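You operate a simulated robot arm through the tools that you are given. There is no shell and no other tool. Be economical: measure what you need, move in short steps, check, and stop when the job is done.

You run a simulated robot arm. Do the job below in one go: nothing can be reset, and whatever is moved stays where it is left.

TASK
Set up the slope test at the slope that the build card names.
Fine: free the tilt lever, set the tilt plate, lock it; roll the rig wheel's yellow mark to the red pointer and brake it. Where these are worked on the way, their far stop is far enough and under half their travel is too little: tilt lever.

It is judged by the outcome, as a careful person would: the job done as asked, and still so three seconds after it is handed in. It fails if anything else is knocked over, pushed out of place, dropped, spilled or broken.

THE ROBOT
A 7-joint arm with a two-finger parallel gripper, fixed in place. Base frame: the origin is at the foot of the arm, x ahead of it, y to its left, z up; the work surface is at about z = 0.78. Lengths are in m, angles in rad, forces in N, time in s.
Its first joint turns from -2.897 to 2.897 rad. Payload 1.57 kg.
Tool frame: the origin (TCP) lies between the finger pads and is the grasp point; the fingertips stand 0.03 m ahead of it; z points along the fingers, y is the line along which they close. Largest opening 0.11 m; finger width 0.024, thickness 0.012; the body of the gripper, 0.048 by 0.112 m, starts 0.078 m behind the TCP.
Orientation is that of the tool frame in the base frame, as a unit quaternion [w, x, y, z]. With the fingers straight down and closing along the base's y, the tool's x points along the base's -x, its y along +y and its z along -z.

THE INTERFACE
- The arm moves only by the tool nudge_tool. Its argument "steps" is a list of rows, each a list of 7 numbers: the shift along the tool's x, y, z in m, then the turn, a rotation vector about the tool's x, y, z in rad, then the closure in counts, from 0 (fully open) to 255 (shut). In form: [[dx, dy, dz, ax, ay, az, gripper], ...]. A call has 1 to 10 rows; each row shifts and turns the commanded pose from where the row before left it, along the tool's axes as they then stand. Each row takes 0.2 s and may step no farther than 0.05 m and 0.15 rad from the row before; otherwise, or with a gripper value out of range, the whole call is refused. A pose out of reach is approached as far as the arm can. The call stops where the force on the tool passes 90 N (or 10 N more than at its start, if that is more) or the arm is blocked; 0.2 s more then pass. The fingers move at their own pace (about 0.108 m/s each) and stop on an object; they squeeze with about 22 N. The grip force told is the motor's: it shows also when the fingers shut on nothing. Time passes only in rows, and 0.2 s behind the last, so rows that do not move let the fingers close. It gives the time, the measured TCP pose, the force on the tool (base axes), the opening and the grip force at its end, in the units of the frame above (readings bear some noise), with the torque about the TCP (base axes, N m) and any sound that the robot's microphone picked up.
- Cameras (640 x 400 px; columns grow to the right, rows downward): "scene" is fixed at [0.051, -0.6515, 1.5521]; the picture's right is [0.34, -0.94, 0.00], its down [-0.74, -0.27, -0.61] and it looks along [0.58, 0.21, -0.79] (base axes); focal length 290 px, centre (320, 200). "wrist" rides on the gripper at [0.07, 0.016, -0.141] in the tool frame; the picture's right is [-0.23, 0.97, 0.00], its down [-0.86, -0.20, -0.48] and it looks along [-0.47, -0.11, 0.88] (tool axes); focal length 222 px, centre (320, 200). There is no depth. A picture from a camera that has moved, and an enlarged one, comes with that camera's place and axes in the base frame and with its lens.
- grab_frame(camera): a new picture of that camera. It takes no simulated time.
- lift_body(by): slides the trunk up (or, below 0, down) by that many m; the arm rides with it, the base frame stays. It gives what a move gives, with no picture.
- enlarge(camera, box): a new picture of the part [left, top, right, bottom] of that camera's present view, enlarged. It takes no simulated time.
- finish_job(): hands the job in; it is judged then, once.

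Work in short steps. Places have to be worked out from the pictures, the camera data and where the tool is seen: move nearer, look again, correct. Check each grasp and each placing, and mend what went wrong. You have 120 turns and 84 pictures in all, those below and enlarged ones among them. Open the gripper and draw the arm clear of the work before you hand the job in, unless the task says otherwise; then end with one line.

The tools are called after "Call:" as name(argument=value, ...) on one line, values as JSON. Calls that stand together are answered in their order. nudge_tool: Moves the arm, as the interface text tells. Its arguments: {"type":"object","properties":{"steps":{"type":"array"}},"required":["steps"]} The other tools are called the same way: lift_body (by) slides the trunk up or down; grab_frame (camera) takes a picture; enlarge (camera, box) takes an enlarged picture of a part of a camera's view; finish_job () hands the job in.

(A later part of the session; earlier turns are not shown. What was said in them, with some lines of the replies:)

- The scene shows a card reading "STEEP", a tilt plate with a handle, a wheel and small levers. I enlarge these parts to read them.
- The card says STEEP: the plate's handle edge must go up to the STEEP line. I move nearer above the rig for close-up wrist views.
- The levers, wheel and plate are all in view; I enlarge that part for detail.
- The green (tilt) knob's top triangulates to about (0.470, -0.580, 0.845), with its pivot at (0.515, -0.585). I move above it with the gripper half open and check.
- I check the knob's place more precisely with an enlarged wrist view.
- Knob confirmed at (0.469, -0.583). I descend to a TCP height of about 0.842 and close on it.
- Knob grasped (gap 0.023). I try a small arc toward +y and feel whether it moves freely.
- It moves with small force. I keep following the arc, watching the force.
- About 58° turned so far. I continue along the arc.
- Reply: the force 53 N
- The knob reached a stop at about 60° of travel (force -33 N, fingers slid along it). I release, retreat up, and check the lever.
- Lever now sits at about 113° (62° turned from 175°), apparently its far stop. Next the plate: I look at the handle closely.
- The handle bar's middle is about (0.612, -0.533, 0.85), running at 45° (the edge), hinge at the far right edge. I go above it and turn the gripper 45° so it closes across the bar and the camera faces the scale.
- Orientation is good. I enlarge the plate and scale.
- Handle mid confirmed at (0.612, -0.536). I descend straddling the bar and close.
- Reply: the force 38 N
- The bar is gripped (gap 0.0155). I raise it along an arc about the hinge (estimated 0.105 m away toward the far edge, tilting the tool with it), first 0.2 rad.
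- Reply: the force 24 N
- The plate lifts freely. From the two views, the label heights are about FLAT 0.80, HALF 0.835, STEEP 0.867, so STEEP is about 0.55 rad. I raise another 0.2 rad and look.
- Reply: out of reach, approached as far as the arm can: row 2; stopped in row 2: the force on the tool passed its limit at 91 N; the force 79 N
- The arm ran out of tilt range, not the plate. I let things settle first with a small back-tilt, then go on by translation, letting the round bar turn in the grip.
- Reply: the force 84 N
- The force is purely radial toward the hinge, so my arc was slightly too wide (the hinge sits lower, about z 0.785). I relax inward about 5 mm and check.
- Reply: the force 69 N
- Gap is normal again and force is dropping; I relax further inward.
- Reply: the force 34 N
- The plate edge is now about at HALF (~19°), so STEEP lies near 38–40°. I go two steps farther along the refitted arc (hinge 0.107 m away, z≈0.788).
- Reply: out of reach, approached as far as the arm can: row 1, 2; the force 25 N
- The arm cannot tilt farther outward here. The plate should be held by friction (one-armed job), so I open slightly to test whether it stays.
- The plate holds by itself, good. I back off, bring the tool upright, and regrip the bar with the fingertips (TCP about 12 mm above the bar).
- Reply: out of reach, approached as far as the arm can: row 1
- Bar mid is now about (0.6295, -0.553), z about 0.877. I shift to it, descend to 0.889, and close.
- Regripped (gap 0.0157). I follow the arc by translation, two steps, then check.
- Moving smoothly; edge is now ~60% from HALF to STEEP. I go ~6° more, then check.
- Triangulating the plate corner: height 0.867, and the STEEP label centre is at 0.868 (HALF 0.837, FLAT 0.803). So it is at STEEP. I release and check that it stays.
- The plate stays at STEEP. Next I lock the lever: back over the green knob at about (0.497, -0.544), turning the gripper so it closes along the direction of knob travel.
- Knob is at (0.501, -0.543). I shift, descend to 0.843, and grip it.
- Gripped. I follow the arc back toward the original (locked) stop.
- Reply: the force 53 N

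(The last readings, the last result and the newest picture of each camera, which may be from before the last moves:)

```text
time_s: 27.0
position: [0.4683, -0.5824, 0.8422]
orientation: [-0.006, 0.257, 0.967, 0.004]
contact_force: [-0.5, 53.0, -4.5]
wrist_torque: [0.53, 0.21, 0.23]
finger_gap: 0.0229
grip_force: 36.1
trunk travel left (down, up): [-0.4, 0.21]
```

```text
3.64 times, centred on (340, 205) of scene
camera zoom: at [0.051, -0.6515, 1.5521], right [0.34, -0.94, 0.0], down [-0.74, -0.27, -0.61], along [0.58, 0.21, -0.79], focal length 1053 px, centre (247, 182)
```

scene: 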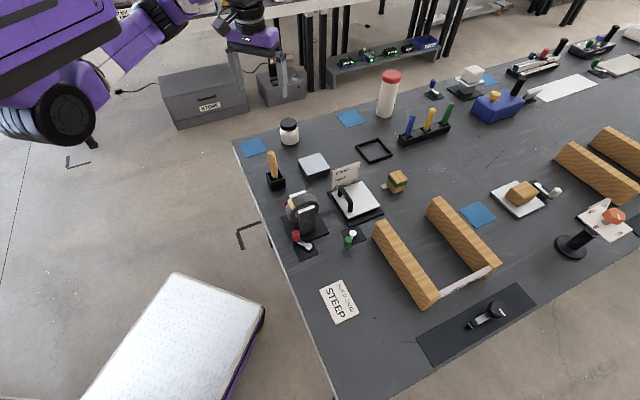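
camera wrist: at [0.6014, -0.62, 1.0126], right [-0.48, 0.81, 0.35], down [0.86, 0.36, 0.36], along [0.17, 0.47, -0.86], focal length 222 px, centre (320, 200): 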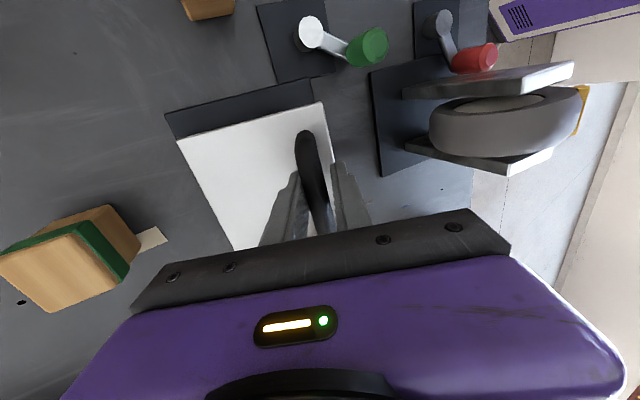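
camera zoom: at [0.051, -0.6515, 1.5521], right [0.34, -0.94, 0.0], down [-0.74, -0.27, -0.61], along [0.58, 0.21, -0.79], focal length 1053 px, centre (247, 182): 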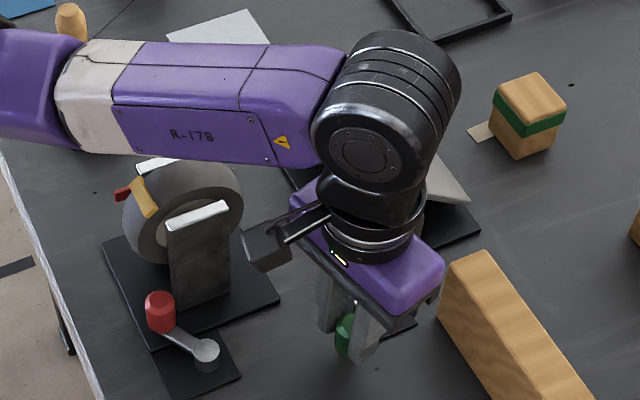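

It hit the original stop (53 N) at the starting position, so it is locked. I release, rise, and check plate and wheel.

Call:
nudge_tool(steps=[[0.001, 0.004, 0, 0, 0, 0, 200], [0, 0, 0, 0, 0, 0, 100], [0, 0, -0.04, 0, 0, 0, 100], [0, 0, -0.05, 0, 0, 0, 100], [0, 0, -0.05, 0, 0, 0, 100], [0, 0.03, -0.03, 0, 0, 0, 100]])

Call:
enlarge(camera="scene", box=[270, 150, 410, 260])

Call:
grab_frame(camera="wrist")

```text
time_s: 28.4
position: [0.481, -0.556, 1.0112]
orientation: [-0.003, 0.257, 0.966, -0.002]
contact_force: [-0.1, 0.2, 0.2]
wrist_torque: [0.02, -0.02, -0.02]
finger_gap: 0.0667
grip_force: 0.2
trunk travel left (down, up): [-0.4, 0.21]
```

```text
3.64 times, centred on (340, 205) of scene
camera zoom: at [0.051, -0.6515, 1.5521], right [0.34, -0.94, 0.0], down [-0.74, -0.27, -0.61], along [0.58, 0.21, -0.79], focal length 1053 px, centre (247, 182)
```

zoom: 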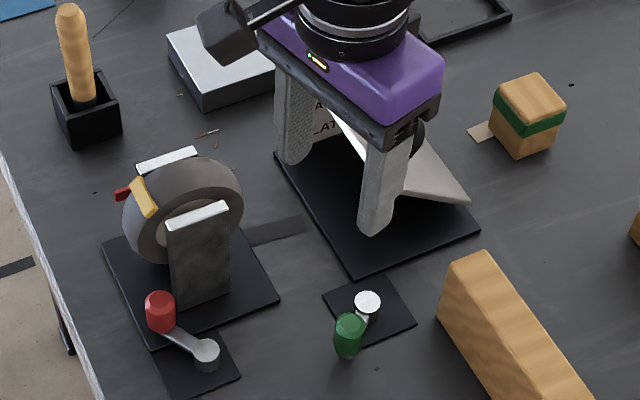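

```text
43 pictures are left
camera wrist: at [0.43, -0.5075, 1.1532], right [0.68, 0.73, -0.01], down [0.65, -0.6, 0.48], along [0.34, -0.33, -0.88], focal length 222 px, centre (320, 200)
```

wrist: 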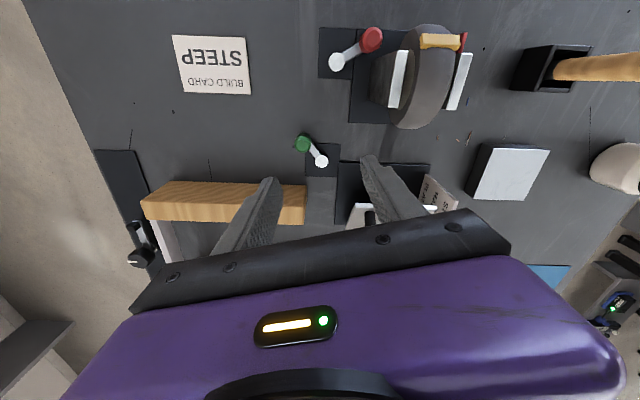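

Lever is back at its locked position, plate still up. Now I look closely at the wheel, mark and pointer.

Call:
enlarge(camera="scene", box=[285, 180, 335, 225])

Call:
enlarge(camera="wrist", box=[310, 10, 490, 140])

```text
8.89 times, centred on (310, 202) of scene
camera zoom: at [0.051, -0.6515, 1.5521], right [0.34, -0.94, 0.0], down [-0.74, -0.27, -0.61], along [0.58, 0.21, -0.79], focal length 2575 px, centre (409, 178)
```

zoom: 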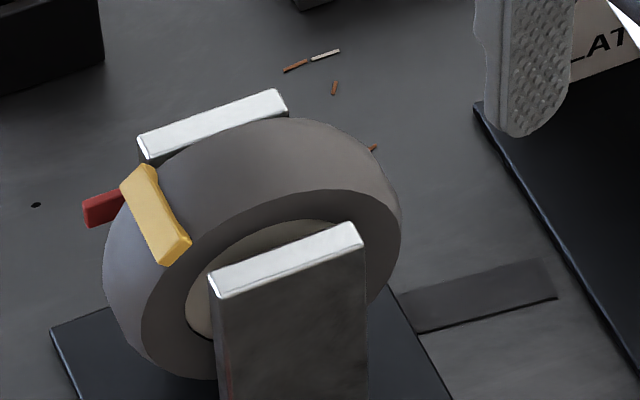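

```text
3.08 times, centred on (400, 75) of wrist
camera zoom: at [0.43, -0.5075, 1.1532], right [0.68, 0.73, -0.01], down [0.65, -0.6, 0.48], along [0.34, -0.33, -0.88], focal length 684 px, centre (74, 585)
```

zoom: 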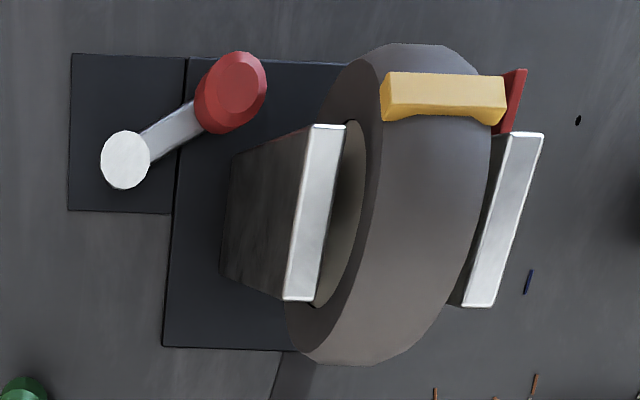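

The wheel axis runs at 45° (through about (0.50, -0.4335)); the yellow bar sits near z 0.915 on the near side, and the red pointer is lower at about z 0.88. I move above the wheel for a better second view.

Call:
nudge_tool(steps=[[0.0155, 0.0395, -0.0167, 0, 0, 0, 200], [0.0155, 0.0395, -0.0167, 0, 0, 0, 255], [0.0155, 0.0395, -0.0167, 0, 0, 0, 255], [0, 0, 0, 0, 0, 0.13, 255], [0, 0, 0, 0, 0, 0.13, 255], [0, 0, 0, 0, 0, 0, 255]])

Call:
grab_frame(camera="wrist")

```text
time_s: 29.8
position: [0.5027, -0.431, 1.0603]
orientation: [-0.003, 0.381, 0.925, -0.003]
contact_force: [0.4, -0.6, -0.3]
wrist_torque: [-0.03, 0.05, -0.03]
finger_gap: 0.0002
grip_force: 21.2
trunk travel left (down, up): [-0.4, 0.21]
```

```text
40 pictures are left
camera wrist: at [0.4667, -0.3712, 1.2033], right [0.85, 0.53, -0.01], down [0.47, -0.74, 0.48], along [0.25, -0.41, -0.88], focal length 222 px, centre (320, 200)
```

wrist: 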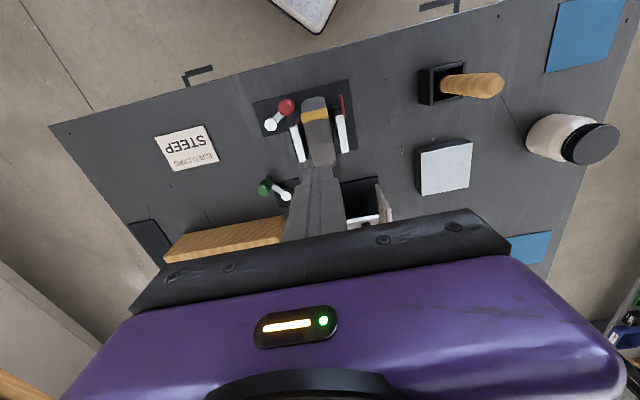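

Call:
enlarge(camera="wrist", box=[250, 70, 380, 180])

```text
3.64 times, centred on (315, 125) of wrist
camera zoom: at [0.4667, -0.3712, 1.2033], right [0.85, 0.53, -0.01], down [0.47, -0.74, 0.48], along [0.25, -0.41, -0.88], focal length 808 px, centre (338, 473)
```

zoom: 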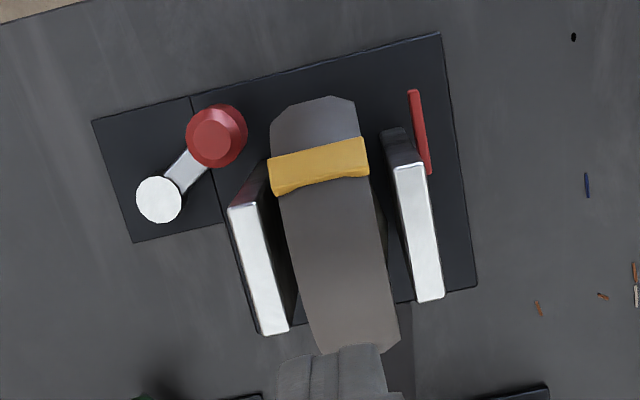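

Triangulated: axle height ≈0.87, rim radius ≈0.0485, yellow bar at about 125° and pointer horizontal at the axle height toward the near side, so the mark must roll about 55° further toward the near side. I'll roll by friction with closed fingertips on the wheel top; first I hover just above.

Call:
nudge_tool(steps=[[-0.0105, -0.004, 0.02, 0, 0, 0, 255], [0, 0, 0.045, 0, 0, 0, 255], [0, 0, 0.035, 0, 0, 0, 255], [0, 0, 0.006, 0, 0, 0, 255]])

Call:
enlarge(camera="scene", box=[280, 170, 340, 225])

```text
time_s: 30.8
position: [0.509, -0.4437, 0.954]
orientation: [-0.003, 0.38, 0.925, -0.003]
contact_force: [-0.6, 0.1, -0.1]
wrist_torque: [-0.01, 0.04, -0.01]
finger_gap: 0.0
grip_force: 21.0
trunk travel left (down, up): [-0.4, 0.21]
```

```text
7.27 times, centred on (310, 198) of scene
camera zoom: at [0.051, -0.6515, 1.5521], right [0.34, -0.94, 0.0], down [-0.74, -0.27, -0.61], along [0.58, 0.21, -0.79], focal length 2107 px, centre (393, 218)
```

zoom: 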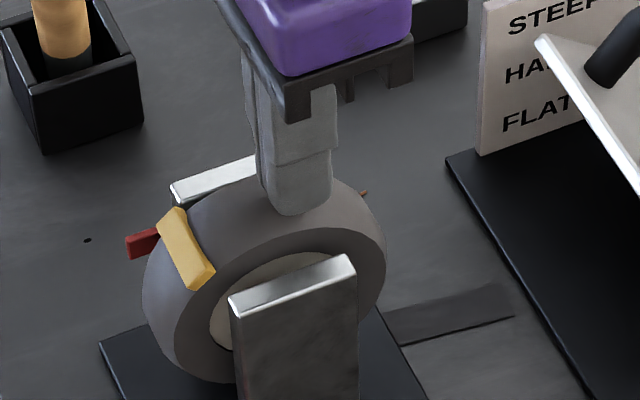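

Fingertips hover just over the wheel crown. I descend gently to contact.

Call:
nudge_tool(steps=[[0, 0, 0.003, 0, 0, 0, 255], [0, 0, 0.003, 0, 0, 0, 255], [0, 0, 0.002, 0, 0, 0, 255]])

```text
time_s: 31.6
position: [0.5089, -0.4439, 0.9505]
orientation: [0.0, 0.379, 0.925, -0.006]
contact_force: [7.8, -2.1, 35.6]
wrist_torque: [0.2, -0.26, -0.26]
finger_gap: 0.0
grip_force: 21.2
trunk travel left (down, up): [-0.4, 0.21]
```

Contact with 36 N at TCP z 0.9505. I roll 10 mm toward the near side and check whether the wheel follows.

Call:
nudge_tool(steps=[[0.005, 0, -0.001, 0, 0, 0, 255], [0.005, 0, 0, 0, 0, 0, 255]])

Call:
enlarge(camera="scene", box=[280, 170, 340, 225])

```text
time_s: 32.2
position: [0.499, -0.4358, 0.9522]
orientation: [-0.003, 0.38, 0.925, -0.005]
contact_force: [-1.7, -0.6, 48.6]
wrist_torque: [0.3, 0.02, 0.34]
finger_gap: 0.0
grip_force: 21.4
trunk travel left (down, up): [-0.4, 0.21]
```

```text
7.27 times, centred on (310, 198) of scene
camera zoom: at [0.051, -0.6515, 1.5521], right [0.34, -0.94, 0.0], down [-0.74, -0.27, -0.61], along [0.58, 0.21, -0.79], focal length 2107 px, centre (393, 218)
```

zoom: 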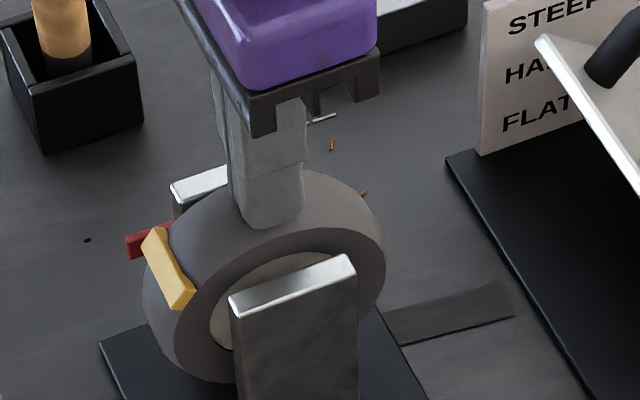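

The wheel follows well (~15° rolled, 40° left). I roll another 12 mm, then lift and look.

Call:
nudge_tool(steps=[[0.004, 0, 0, 0, 0, 0, 255], [0.004, 0, 0, 0, 0, 0, 255], [0.003, 0, 0, 0, 0, 0, 255], [0, 0, -0.02, 0, 0, 0, 255], [0, 0, 0, 0, 0, 0, 255]])

Call:
enlarge(camera="scene", box=[280, 170, 340, 225])

```text
time_s: 33.4
position: [0.4938, -0.4269, 0.9682]
orientation: [-0.003, 0.38, 0.925, -0.004]
contact_force: [-0.2, 0.0, 0.2]
wrist_torque: [-0.01, -0.01, 0.0]
finger_gap: 0.0
grip_force: 21.4
trunk travel left (down, up): [-0.4, 0.21]
```

```text
7.27 times, centred on (310, 198) of scene
camera zoom: at [0.051, -0.6515, 1.5521], right [0.34, -0.94, 0.0], down [-0.74, -0.27, -0.61], along [0.58, 0.21, -0.79], focal length 2107 px, centre (393, 218)
```

zoom: 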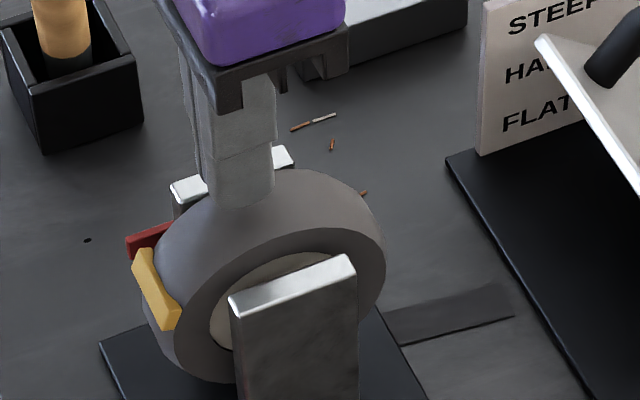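

About 22–27° remain and it holds its position when released. I shift back, press again and roll 17 mm.

Call:
nudge_tool(steps=[[-0.0207, 0, 0, 0, 0, 0, 255], [0, 0, 0.01, 0, 0, 0, 255], [0, 0, 0.006, 0, 0, 0, 255], [0, 0, 0.0025, 0, 0, 0, 255], [0.005, 0, 0, 0, 0, 0, 255], [0.006, 0, 0, 0, 0, 0, 255], [0.006, 0, 0, 0, 0, 0, 255], [0, 0, -0.02, 0, 0, 0, 255]])

Call:
enlarge(camera="scene", box=[280, 170, 340, 225])

Call:
enlarge(camera="wrist", box=[250, 40, 410, 180])

```text
time_s: 35.2
position: [0.4954, -0.4284, 0.9682]
orientation: [-0.005, 0.379, 0.925, -0.003]
contact_force: [-0.3, 0.3, 0.4]
wrist_torque: [-0.01, 0.02, -0.03]
finger_gap: 0.0003
grip_force: 21.2
trunk travel left (down, up): [-0.4, 0.21]
```

```text
7.27 times, centred on (310, 198) of scene
camera zoom: at [0.051, -0.6515, 1.5521], right [0.34, -0.94, 0.0], down [-0.74, -0.27, -0.61], along [0.58, 0.21, -0.79], focal length 2107 px, centre (393, 218)
```

zoom: 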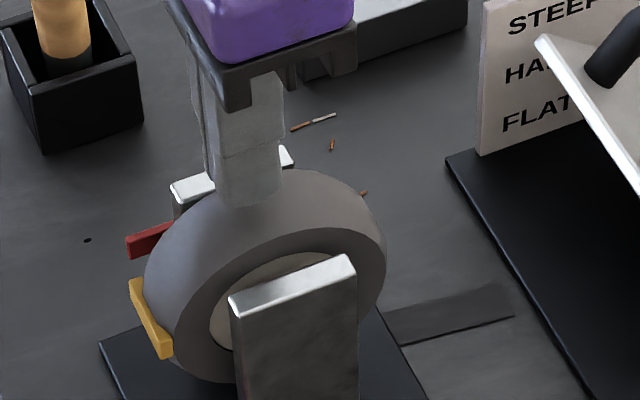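

```text
2.86 times, centred on (330, 110) of wrist
camera zoom: at [0.4583, -0.3692, 1.1112], right [0.85, 0.53, -0.01], down [0.47, -0.74, 0.48], along [0.25, -0.41, -0.88], focal length 635 px, centre (291, 457)
```

zoom: 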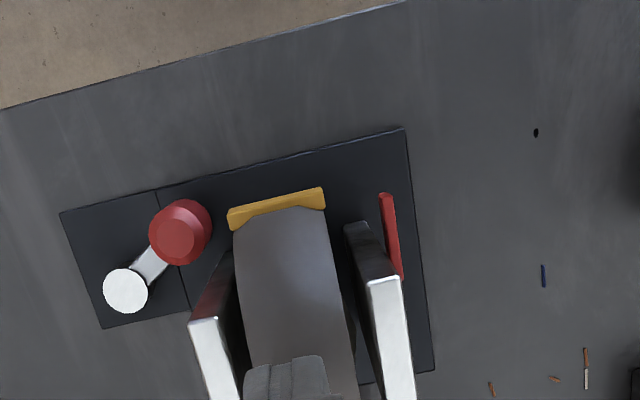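

Bar centre computed at z≈0.879 versus pointer z≈0.872: about 8° remain. I roll 7 mm more.

Call:
nudge_tool(steps=[[-0.0105, 0, 0, 0, 0, 0, 255], [0, 0, 0.01, 0, 0, 0, 255], [0, 0, 0.006, 0, 0, 0, 255], [0, 0, 0.0025, 0, 0, 0, 255], [0.0035, 0, 0, 0, 0, 0, 255], [0.0035, 0, 0, 0, 0, 0, 255], [0, 0, -0.03, 0, 0, 0, 255]])

Call:
enlarge(camera="scene", box=[285, 185, 325, 220])

```text
time_s: 36.8
position: [0.497, -0.4319, 0.9807]
orientation: [-0.004, 0.38, 0.925, -0.003]
contact_force: [0.9, 0.1, 0.4]
wrist_torque: [0.0, 0.0, -0.02]
finger_gap: 0.0
grip_force: 21.1
trunk travel left (down, up): [-0.4, 0.21]
```

```text
11.43 times, centred on (305, 202) of scene
camera zoom: at [0.051, -0.6515, 1.5521], right [0.34, -0.94, 0.0], down [-0.74, -0.27, -0.61], along [0.58, 0.21, -0.79], focal length 3311 px, centre (491, 171)
```

zoom: 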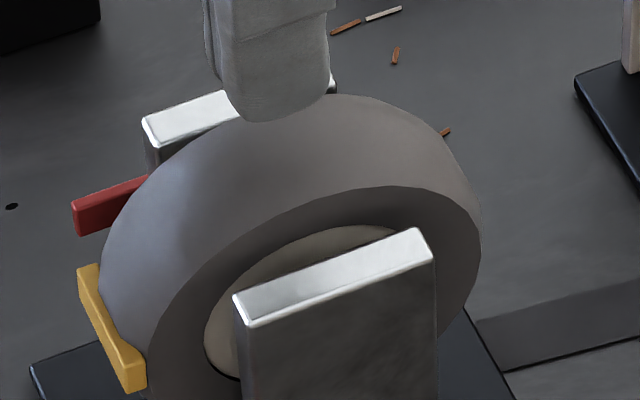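

The bar hardly moved: I pressed too lightly. I repeat with 3 mm more press.

Call:
nudge_tool(steps=[[-0.008, 0, 0.01, 0, 0, 0, 255], [0, 0, 0.015, 0, 0, 0, 255], [0, 0, 0.005, 0, 0, 0, 255], [0, 0, 0.003, 0, 0, 0, 255], [0, 0, 0, 0, 0, 0, 255]])

```text
time_s: 38.0
position: [0.5042, -0.4376, 0.9504]
orientation: [-0.001, 0.38, 0.925, -0.005]
contact_force: [-2.7, 3.5, 45.2]
wrist_torque: [0.59, 0.4, 0.08]
finger_gap: 0.0
grip_force: 20.7
trunk travel left (down, up): [-0.4, 0.21]
```

Pressed with 45 N. I roll 7 mm while holding contact and look before lifting.

Call:
nudge_tool(steps=[[0.0035, 0, 0, 0, 0, 0, 255], [0.0035, 0, 0, 0, 0, 0, 255]])

Call:
enlarge(camera="scene", box=[285, 185, 325, 220])

```text
time_s: 38.6
position: [0.5001, -0.434, 0.9517]
orientation: [-0.001, 0.378, 0.926, -0.006]
contact_force: [4.1, -7.0, 44.8]
wrist_torque: [-0.36, -0.46, 0.33]
finger_gap: 0.0
grip_force: 21.1
trunk travel left (down, up): [-0.4, 0.21]
```

```text
11.43 times, centred on (305, 202) of scene
camera zoom: at [0.051, -0.6515, 1.5521], right [0.34, -0.94, 0.0], down [-0.74, -0.27, -0.61], along [0.58, 0.21, -0.79], focal length 3311 px, centre (491, 171)
```

zoom: 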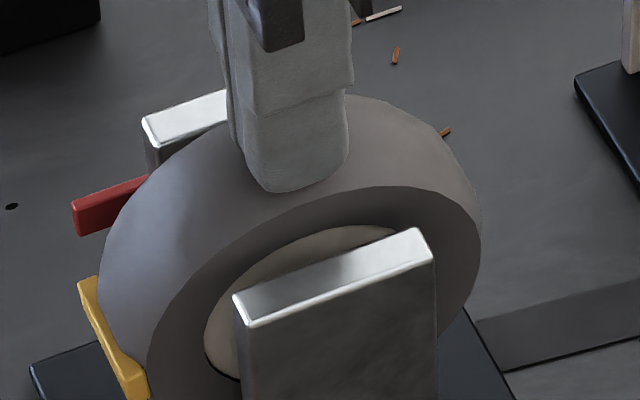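

It moved ~6°. I look at a lower crop to see the whole bar, and the wrist view.

Call:
nudge_tool(steps=[[0, 0, -0.02, 0, 0, 0, 255], [0, 0, -0.05, 0, 0, 0, 255], [0, 0, -0.04, 0, 0, 0, 255]])

Call:
enlarge(camera="scene", box=[285, 195, 317, 223])

Call:
enlarge(camera="wrist", box=[270, 60, 370, 160])

```text
time_s: 39.4
position: [0.5009, -0.4311, 1.0607]
orientation: [-0.005, 0.38, 0.925, -0.003]
contact_force: [-0.1, 0.3, 0.6]
wrist_torque: [0.02, 0.0, -0.03]
finger_gap: 0.0001
grip_force: 21.1
trunk travel left (down, up): [-0.4, 0.21]
```

```text
14.29 times, centred on (301, 209) of scene
camera zoom: at [0.051, -0.6515, 1.5521], right [0.34, -0.94, 0.0], down [-0.74, -0.27, -0.61], along [0.58, 0.21, -0.79], focal length 4138 px, centre (591, 71)
```

zoom: 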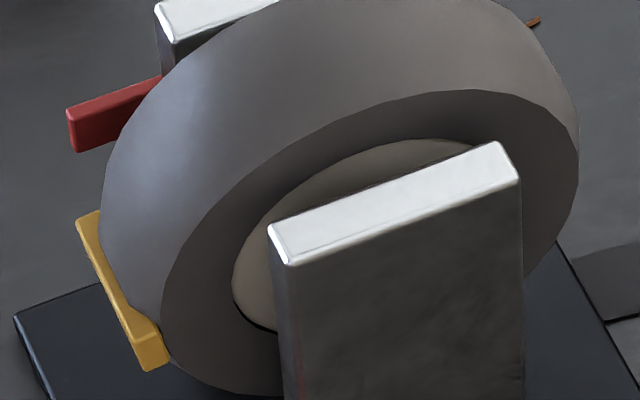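

```text
4.00 times, centred on (320, 110) of wrist
camera zoom: at [0.4638, -0.3722, 1.2028], right [0.85, 0.53, -0.01], down [0.47, -0.74, 0.48], along [0.25, -0.41, -0.88], focal length 888 px, centre (320, 560)
```

zoom: 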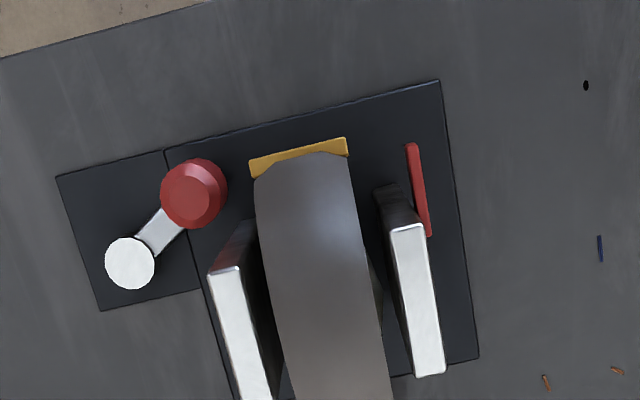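

The bar is now about level with the pointer, perhaps 5° past it (bar z≈0.868, pointer 0.872; end-face edges tilted ~6°). I roll back about 4 mm.

Call:
nudge_tool(steps=[[0, -0.002, 0.045, 0, 0, 0, 255], [0, 0, 0.045, 0, 0, 0, 255], [0, 0, 0.015, 0, 0, 0, 255], [0, 0, 0.004, 0, 0, 0, 255], [0, 0, 0.002, 0, 0, 0, 255], [0, 0, 0, 0, 0, 0, 255]])

Call:
nudge_tool(steps=[[-0.0025, 0, 0, 0, 0, 0, 255], [-0.0025, 0, 0, 0, 0, 0, 255], [0, 0, 0, 0, 0, 0, 255]])

Call:
nudge_tool(steps=[[0, 0, -0.02, 0, 0, 0, 255], [0, 0, -0.05, 0, 0, 0, 255], [0, 0, -0.04, 0, 0, 0, 255]])

Call:
enlarge(camera="scene", box=[285, 195, 317, 223])

```text
time_s: 40.8
position: [0.4986, -0.4339, 0.952]
orientation: [-0.001, 0.379, 0.925, -0.005]
contact_force: [5.7, -2.0, 41.5]
wrist_torque: [-0.09, -0.48, -0.32]
finger_gap: 0.0
grip_force: 21.7
trunk travel left (down, up): [-0.4, 0.21]
```

```text
time_s: 41.6
position: [0.5033, -0.4375, 0.9511]
orientation: [-0.001, 0.378, 0.926, -0.005]
contact_force: [7.2, -3.0, 50.5]
wrist_torque: [-0.02, -0.54, 0.18]
finger_gap: 0.0002
grip_force: 21.1
trunk travel left (down, up): [-0.4, 0.21]
```

```text
time_s: 42.4
position: [0.4985, -0.4382, 1.0586]
orientation: [-0.004, 0.38, 0.925, -0.003]
contact_force: [-0.5, 0.0, -0.4]
wrist_torque: [0.0, 0.01, 0.0]
finger_gap: 0.0
grip_force: 21.2
trunk travel left (down, up): [-0.4, 0.21]
```

```text
14.29 times, centred on (301, 209) of scene
camera zoom: at [0.051, -0.6515, 1.5521], right [0.34, -0.94, 0.0], down [-0.74, -0.27, -0.61], along [0.58, 0.21, -0.79], focal length 4138 px, centre (591, 71)
```

zoom: 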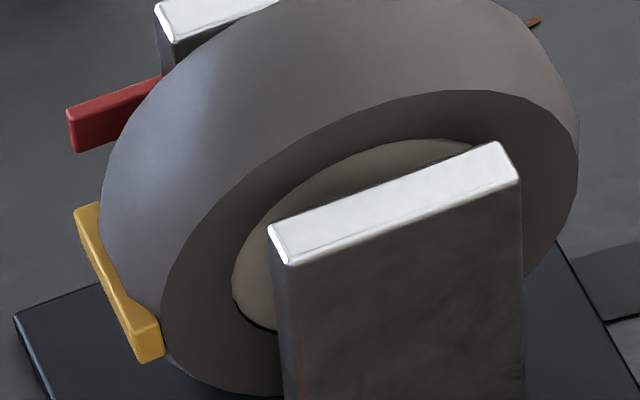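

The mark's end face is now vertical and at pointer height – aligned. Next the brake (red) lever: knob ≈(0.441,-0.434), pivot ≈(0.428,-0.479); only a counterclockwise swing (away from the support) is possible. There's no room to grip it yet beside the support, so I'll push it first with closed fingers; I move over and look.

Call:
nudge_tool(steps=[[0.007, -0.024, 0.0, 0, 0, 0, 255], [0.0075, -0.0235, 0.0, 0, 0, 0, 255], [0, 0, 0.04, 0, 0, 0, 255], [0, 0, 0.04, 0, 0, 0, 255], [0, 0, 0.028, 0, 0, 0, 255]])

Call:
enlarge(camera="scene", box=[280, 185, 335, 255])

Call:
enlarge(camera="wrist", box=[240, 50, 440, 210])

```text
time_s: 43.6
position: [0.4561, -0.4613, 0.949]
orientation: [-0.002, 0.38, 0.925, -0.004]
contact_force: [0.2, 0.2, -0.8]
wrist_torque: [0.04, 0.0, -0.01]
finger_gap: 0.0
grip_force: 20.8
trunk travel left (down, up): [-0.4, 0.21]
```

```text
5.71 times, centred on (308, 220) of scene
camera zoom: at [0.051, -0.6515, 1.5521], right [0.34, -0.94, 0.0], down [-0.74, -0.27, -0.61], along [0.58, 0.21, -0.79], focal length 1655 px, centre (391, 86)
```

zoom: 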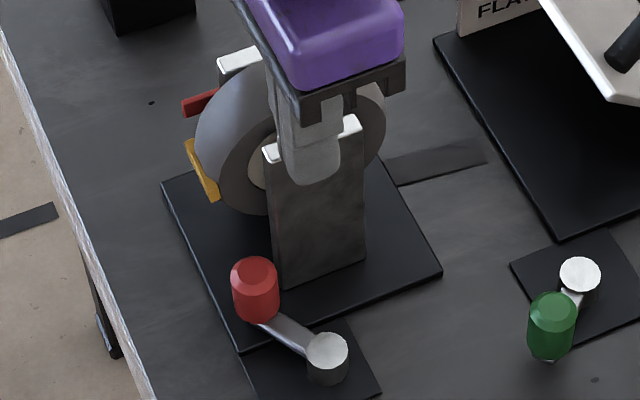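

```text
2.50 times, centred on (340, 130) of wrist
camera zoom: at [0.4192, -0.4015, 1.0914], right [0.85, 0.53, -0.01], down [0.47, -0.74, 0.48], along [0.25, -0.41, -0.88], focal length 555 px, centre (270, 375)
```

zoom: 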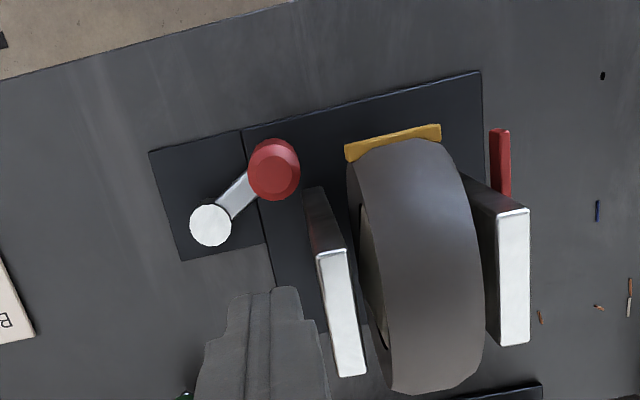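

Knob is at (0.439,-0.434); my fingers are behind it with ~7 mm gap and clear of the support. I descend to a TCP of 0.852.

Call:
nudge_tool(steps=[[-0.001, -0.001, 0.035, 0, 0, 0, 255], [0, 0, 0.035, 0, 0, 0, 255], [0, 0, 0.027, 0, 0, 0, 255]])

Call:
enlarge(camera="scene", box=[280, 185, 335, 255])

```text
time_s: 44.4
position: [0.4577, -0.462, 0.8543]
orientation: [-0.003, 0.38, 0.925, -0.003]
contact_force: [0.0, -0.4, 0.3]
wrist_torque: [-0.02, -0.01, 0.01]
finger_gap: 0.0001
grip_force: 21.4
trunk travel left (down, up): [-0.4, 0.21]
```

```text
5.71 times, centred on (308, 220) of scene
camera zoom: at [0.051, -0.6515, 1.5521], right [0.34, -0.94, 0.0], down [-0.74, -0.27, -0.61], along [0.58, 0.21, -0.79], focal length 1655 px, centre (391, 86)
```

zoom: 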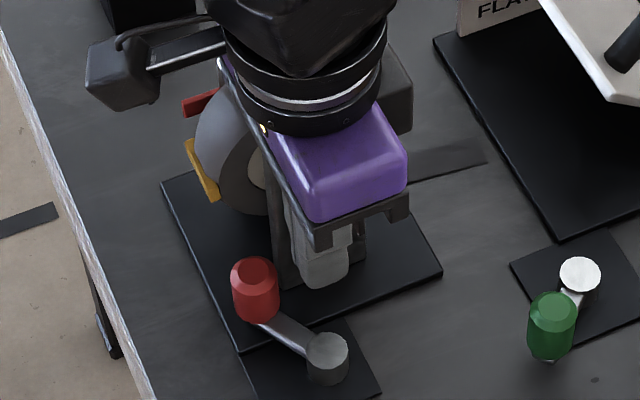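

No contact. I push the knob toward the near side in small steps.

Call:
nudge_tool(steps=[[0.007, 0, 0, 0, 0, 0, 255], [0.006, 0, 0, 0, 0, 0, 255], [0.005, 0, 0, 0, 0, 0, 255]])

Call:
enlarge(camera="scene", box=[280, 185, 335, 255])

```text
time_s: 45.2
position: [0.4442, -0.4514, 0.8547]
orientation: [-0.003, 0.381, 0.925, -0.003]
contact_force: [0.6, -1.2, -0.1]
wrist_torque: [-0.03, -0.01, 0.01]
finger_gap: 0.0001
grip_force: 21.2
trunk travel left (down, up): [-0.4, 0.21]
```

```text
5.71 times, centred on (308, 220) of scene
camera zoom: at [0.051, -0.6515, 1.5521], right [0.34, -0.94, 0.0], down [-0.74, -0.27, -0.61], along [0.58, 0.21, -0.79], focal length 1655 px, centre (391, 86)
```

zoom: 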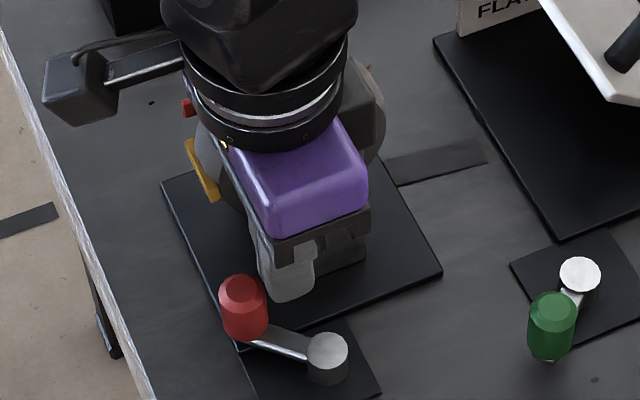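

The knob is turning the free way. I push about 11 mm farther.

Call:
nudge_tool(steps=[[0.006, 0, 0, 0, 0, 0, 255], [0.005, 0, 0, 0, 0, 0, 255], [0, 0, 0, 0, 0, 0, 255]])

Call:
enlarge(camera="scene", box=[280, 185, 335, 255])

```text
time_s: 46.0
position: [0.4367, -0.4434, 0.8553]
orientation: [-0.002, 0.379, 0.925, -0.006]
contact_force: [2.7, -23.3, -1.3]
wrist_torque: [-0.6, -0.09, 0.26]
finger_gap: 0.0
grip_force: 21.7
trunk travel left (down, up): [-0.4, 0.21]
```

```text
5.71 times, centred on (308, 220) of scene
camera zoom: at [0.051, -0.6515, 1.5521], right [0.34, -0.94, 0.0], down [-0.74, -0.27, -0.61], along [0.58, 0.21, -0.79], focal length 1655 px, centre (391, 86)
```

zoom: 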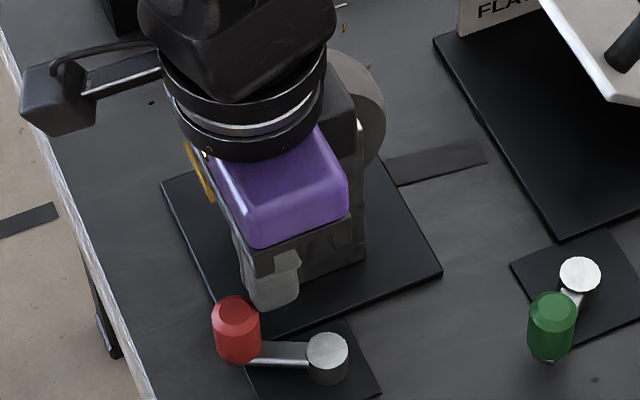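

Knob is now at about 106° (~(0.417,-0.436)), where there is room to grip. I back off, lift, open and move over it.

Call:
nudge_tool(steps=[[-0.004, 0, 0, 0, 0, 0, 255], [0, 0, -0.03, 0, 0, 0, 255], [0, 0, -0.04, 0, 0, 0, 160], [0.0239, -0.0079, 0, 0, 0, 0, 160], [0, 0, 0, 0, 0, 0, 160]])

Call:
enlarge(camera="wrist", box=[240, 70, 400, 220])

```text
time_s: 47.2
position: [0.4135, -0.4341, 0.9241]
orientation: [-0.004, 0.38, 0.925, -0.003]
contact_force: [-0.2, -0.6, -0.6]
wrist_torque: [0.02, 0.0, -0.01]
finger_gap: 0.0408
grip_force: 0.0
trunk travel left (down, up): [-0.4, 0.21]
```

```text
2.67 times, centred on (320, 145) of wrist
camera zoom: at [0.3766, -0.3739, 1.0667], right [0.85, 0.53, -0.01], down [0.47, -0.74, 0.48], along [0.25, -0.41, -0.88], focal length 592 px, centre (320, 347)
```

zoom: 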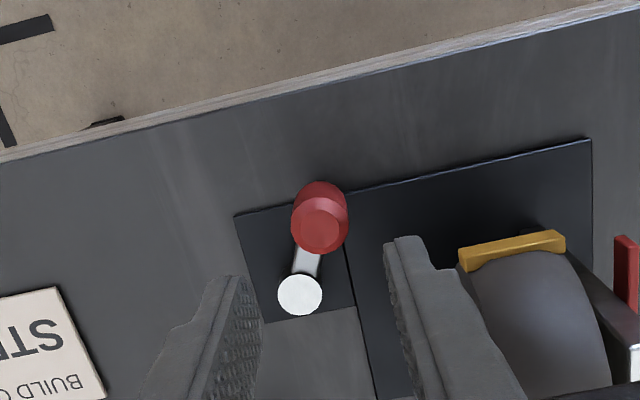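

The knob is right under the gripper at (0.412,-0.433). I descend and grip.

Call:
nudge_tool(steps=[[0.0018, -0.0005, 0.04, 0, 0, 0, 160], [0, 0, 0.039, 0, 0, 0, 160], [0, 0, 0, 0, 0, 0, 255], [0, 0, 0, 0, 0, 0, 255]])

```text
time_s: 48.2
position: [0.4138, -0.4317, 0.8424]
orientation: [-0.004, 0.38, 0.925, -0.003]
contact_force: [-1.9, 3.9, 0.8]
wrist_torque: [0.31, -0.43, -0.02]
finger_gap: 0.0226
grip_force: 35.3
trunk travel left (down, up): [-0.4, 0.21]
```

Gripped (gap 0.0226). I follow the arc toward the far stop.

Call:
nudge_tool(steps=[[0.0021, -0.005, 0, 0, 0, 0, 255], [0.002, -0.0051, 0, 0, 0, 0, 255], [0.0014, -0.0081, 0, 0, 0, 0, 255], [0.0002, -0.0067, 0, 0, 0, 0, 255]])

Call:
enlarge(camera="scene", box=[270, 185, 335, 255])

```text
time_s: 49.2
position: [0.3937, -0.4464, 0.8439]
orientation: [-0.002, 0.379, 0.925, -0.003]
contact_force: [6.5, 10.7, -12.9]
wrist_torque: [0.32, -0.24, 0.56]
finger_gap: 0.0227
grip_force: 34.8
trunk travel left (down, up): [-0.4, 0.21]
```

```text
5.71 times, centred on (302, 220) of scene
camera zoom: at [0.051, -0.6515, 1.5521], right [0.34, -0.94, 0.0], down [-0.74, -0.27, -0.61], along [0.58, 0.21, -0.79], focal length 1655 px, centre (420, 86)
```

zoom: 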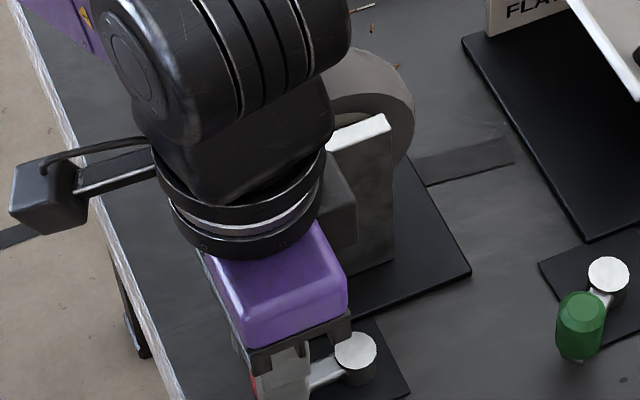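

At ~138° with only light force; I continue until the stop is felt.

Call:
nudge_tool(steps=[[-0.0005, -0.0035, 0, 0, 0, 0, 255], [-0.0006, -0.0035, 0, 0, 0, 0, 255]])

```text
time_s: 49.8
position: [0.3905, -0.4504, 0.8445]
orientation: [-0.003, 0.38, 0.925, 0.0]
contact_force: [7.5, 27.0, -5.8]
wrist_torque: [0.78, -0.57, 0.22]
finger_gap: 0.0227
grip_force: 35.3
trunk travel left (down, up): [-0.4, 0.21]
```

Force is rising to 28 N, likely the stop. One more small push to confirm.

Call:
nudge_tool(steps=[[-0.0008, -0.0035, 0, 0, 0, 0, 255], [0, 0, 0, 0, 0, 0, 255]])

```text
time_s: 50.4
position: [0.3892, -0.4506, 0.8445]
orientation: [-0.003, 0.38, 0.925, 0.003]
contact_force: [17.5, 47.9, -3.6]
wrist_torque: [0.93, 0.12, 0.41]
finger_gap: 0.0231
grip_force: 35.8
trunk travel left (down, up): [-0.4, 0.21]
```

The hard stop is confirmed (51 N, no further travel). I relax, release, rise and retreat, then check everything.

Call:
nudge_tool(steps=[[0.0005, 0.005, 0, 0, 0, 0, 255], [0, 0, 0, 0, 0, 0, 150], [0, 0, 0, 0, 0, 0, 130], [0, 0, -0.04, 0, 0, 0, 130], [0, 0, -0.05, 0, 0, 0, 100], [0, 0, -0.05, 0, 0, 0, 100], [0, 0, -0.05, 0, 0, 0, 60], [0, 0, -0.05, 0, 0, 0, 60]])

Call:
grab_frame(camera="wrist")

Call:
enlarge(camera="scene", box=[270, 150, 410, 260])

```text
time_s: 52.2
position: [0.3928, -0.4498, 1.0834]
orientation: [-0.003, 0.38, 0.925, -0.003]
contact_force: [0.1, -0.7, -0.7]
wrist_torque: [-0.02, 0.02, -0.03]
finger_gap: 0.0841
grip_force: 0.0
trunk travel left (down, up): [-0.4, 0.21]
```

```text
21 pictures are left
camera wrist: at [0.3553, -0.3907, 1.2258], right [0.85, 0.53, -0.01], down [0.47, -0.74, 0.48], along [0.25, -0.41, -0.88], focal length 222 px, centre (320, 200)
```

wrist: 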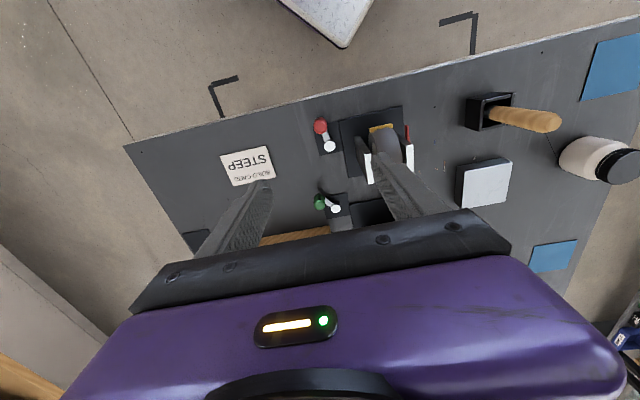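

```text
3.64 times, centred on (340, 205) of scene
camera zoom: at [0.051, -0.6515, 1.5521], right [0.34, -0.94, 0.0], down [-0.74, -0.27, -0.61], along [0.58, 0.21, -0.79], focal length 1053 px, centre (247, 182)
```

zoom: 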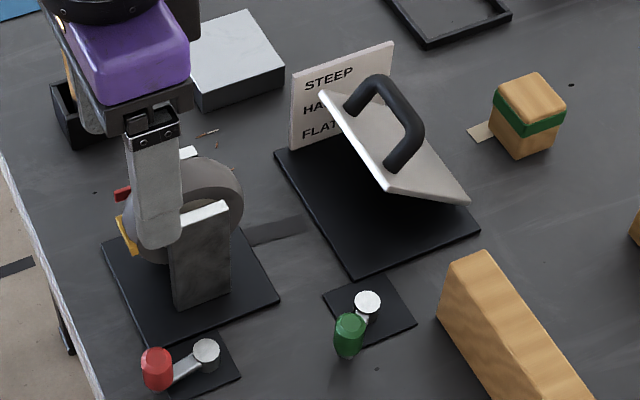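

Everything looks set. I draw the arm clear toward the left and check mark and plate once more.

Call:
nudge_tool(steps=[[0, 0, -0.04, 0, 0, 0, 60], [0.0163, 0.04, -0.01, 0, 0, 0, 60], [0.0163, 0.04, -0.01, 0, 0, 0, 60], [0.0163, 0.04, -0.01, 0, 0, 0, 60], [0.0163, 0.04, 0, 0, 0, 0, 60], [0.0163, 0.04, 0, 0, 0, 0, 60], [0.0163, 0.04, 0, 0, 0, 0, 60]])

Call:
enlarge(camera="scene", box=[280, 180, 330, 220])

Call:
grab_frame(camera="wrist")

Call:
grab_frame(camera="scene")

```text
time_s: 53.8
position: [0.4942, -0.21, 1.1523]
orientation: [-0.003, 0.381, 0.924, -0.003]
contact_force: [-0.3, -0.3, -0.2]
wrist_torque: [0.04, 0.0, -0.02]
finger_gap: 0.0843
grip_force: 0.0
trunk travel left (down, up): [-0.4, 0.21]
```

```text
10.00 times, centred on (305, 200) of scene
camera zoom: at [0.051, -0.6515, 1.5521], right [0.34, -0.94, 0.0], down [-0.74, -0.27, -0.61], along [0.58, 0.21, -0.79], focal length 2897 px, centre (470, 200)
```

zoom: 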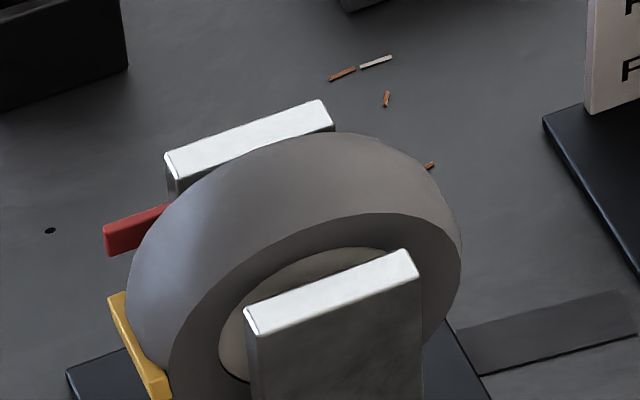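

```text
18 pictures are left
camera wrist: at [0.457, -0.15, 1.2949], right [0.85, 0.53, -0.01], down [0.47, -0.74, 0.48], along [0.25, -0.41, -0.88], focal length 222 px, centre (320, 200)
```

wrist: 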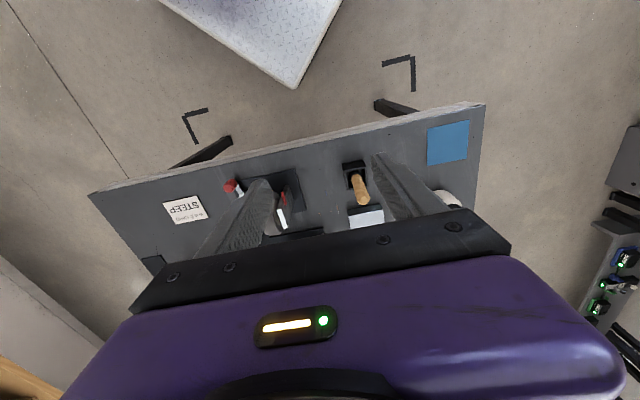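

```text
17 pictures are left
```

scene: 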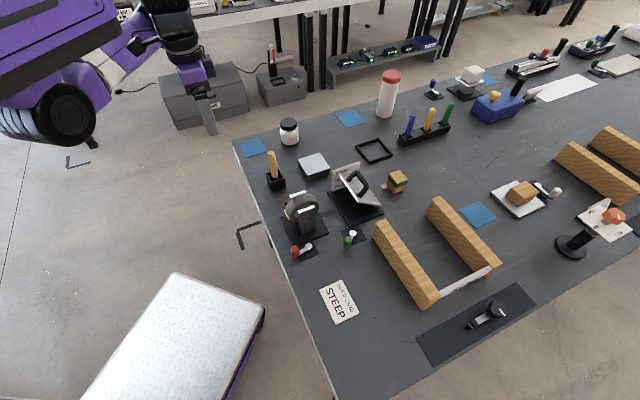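

All checks pass: the plate is at STEEP, both levers are on their stops, the yellow mark is level with the red pointer, nothing else has moved, and the gripper is open and clear. I hand in.

Call:
finish_job()

```text
The job is handed in.
```

The slope test is set up and handed in: the tilt plate is at STEEP as the card says and its lever is locked. The wheel's yellow mark sits at the red pointer to within about 4° by my estimate, with the brake on.
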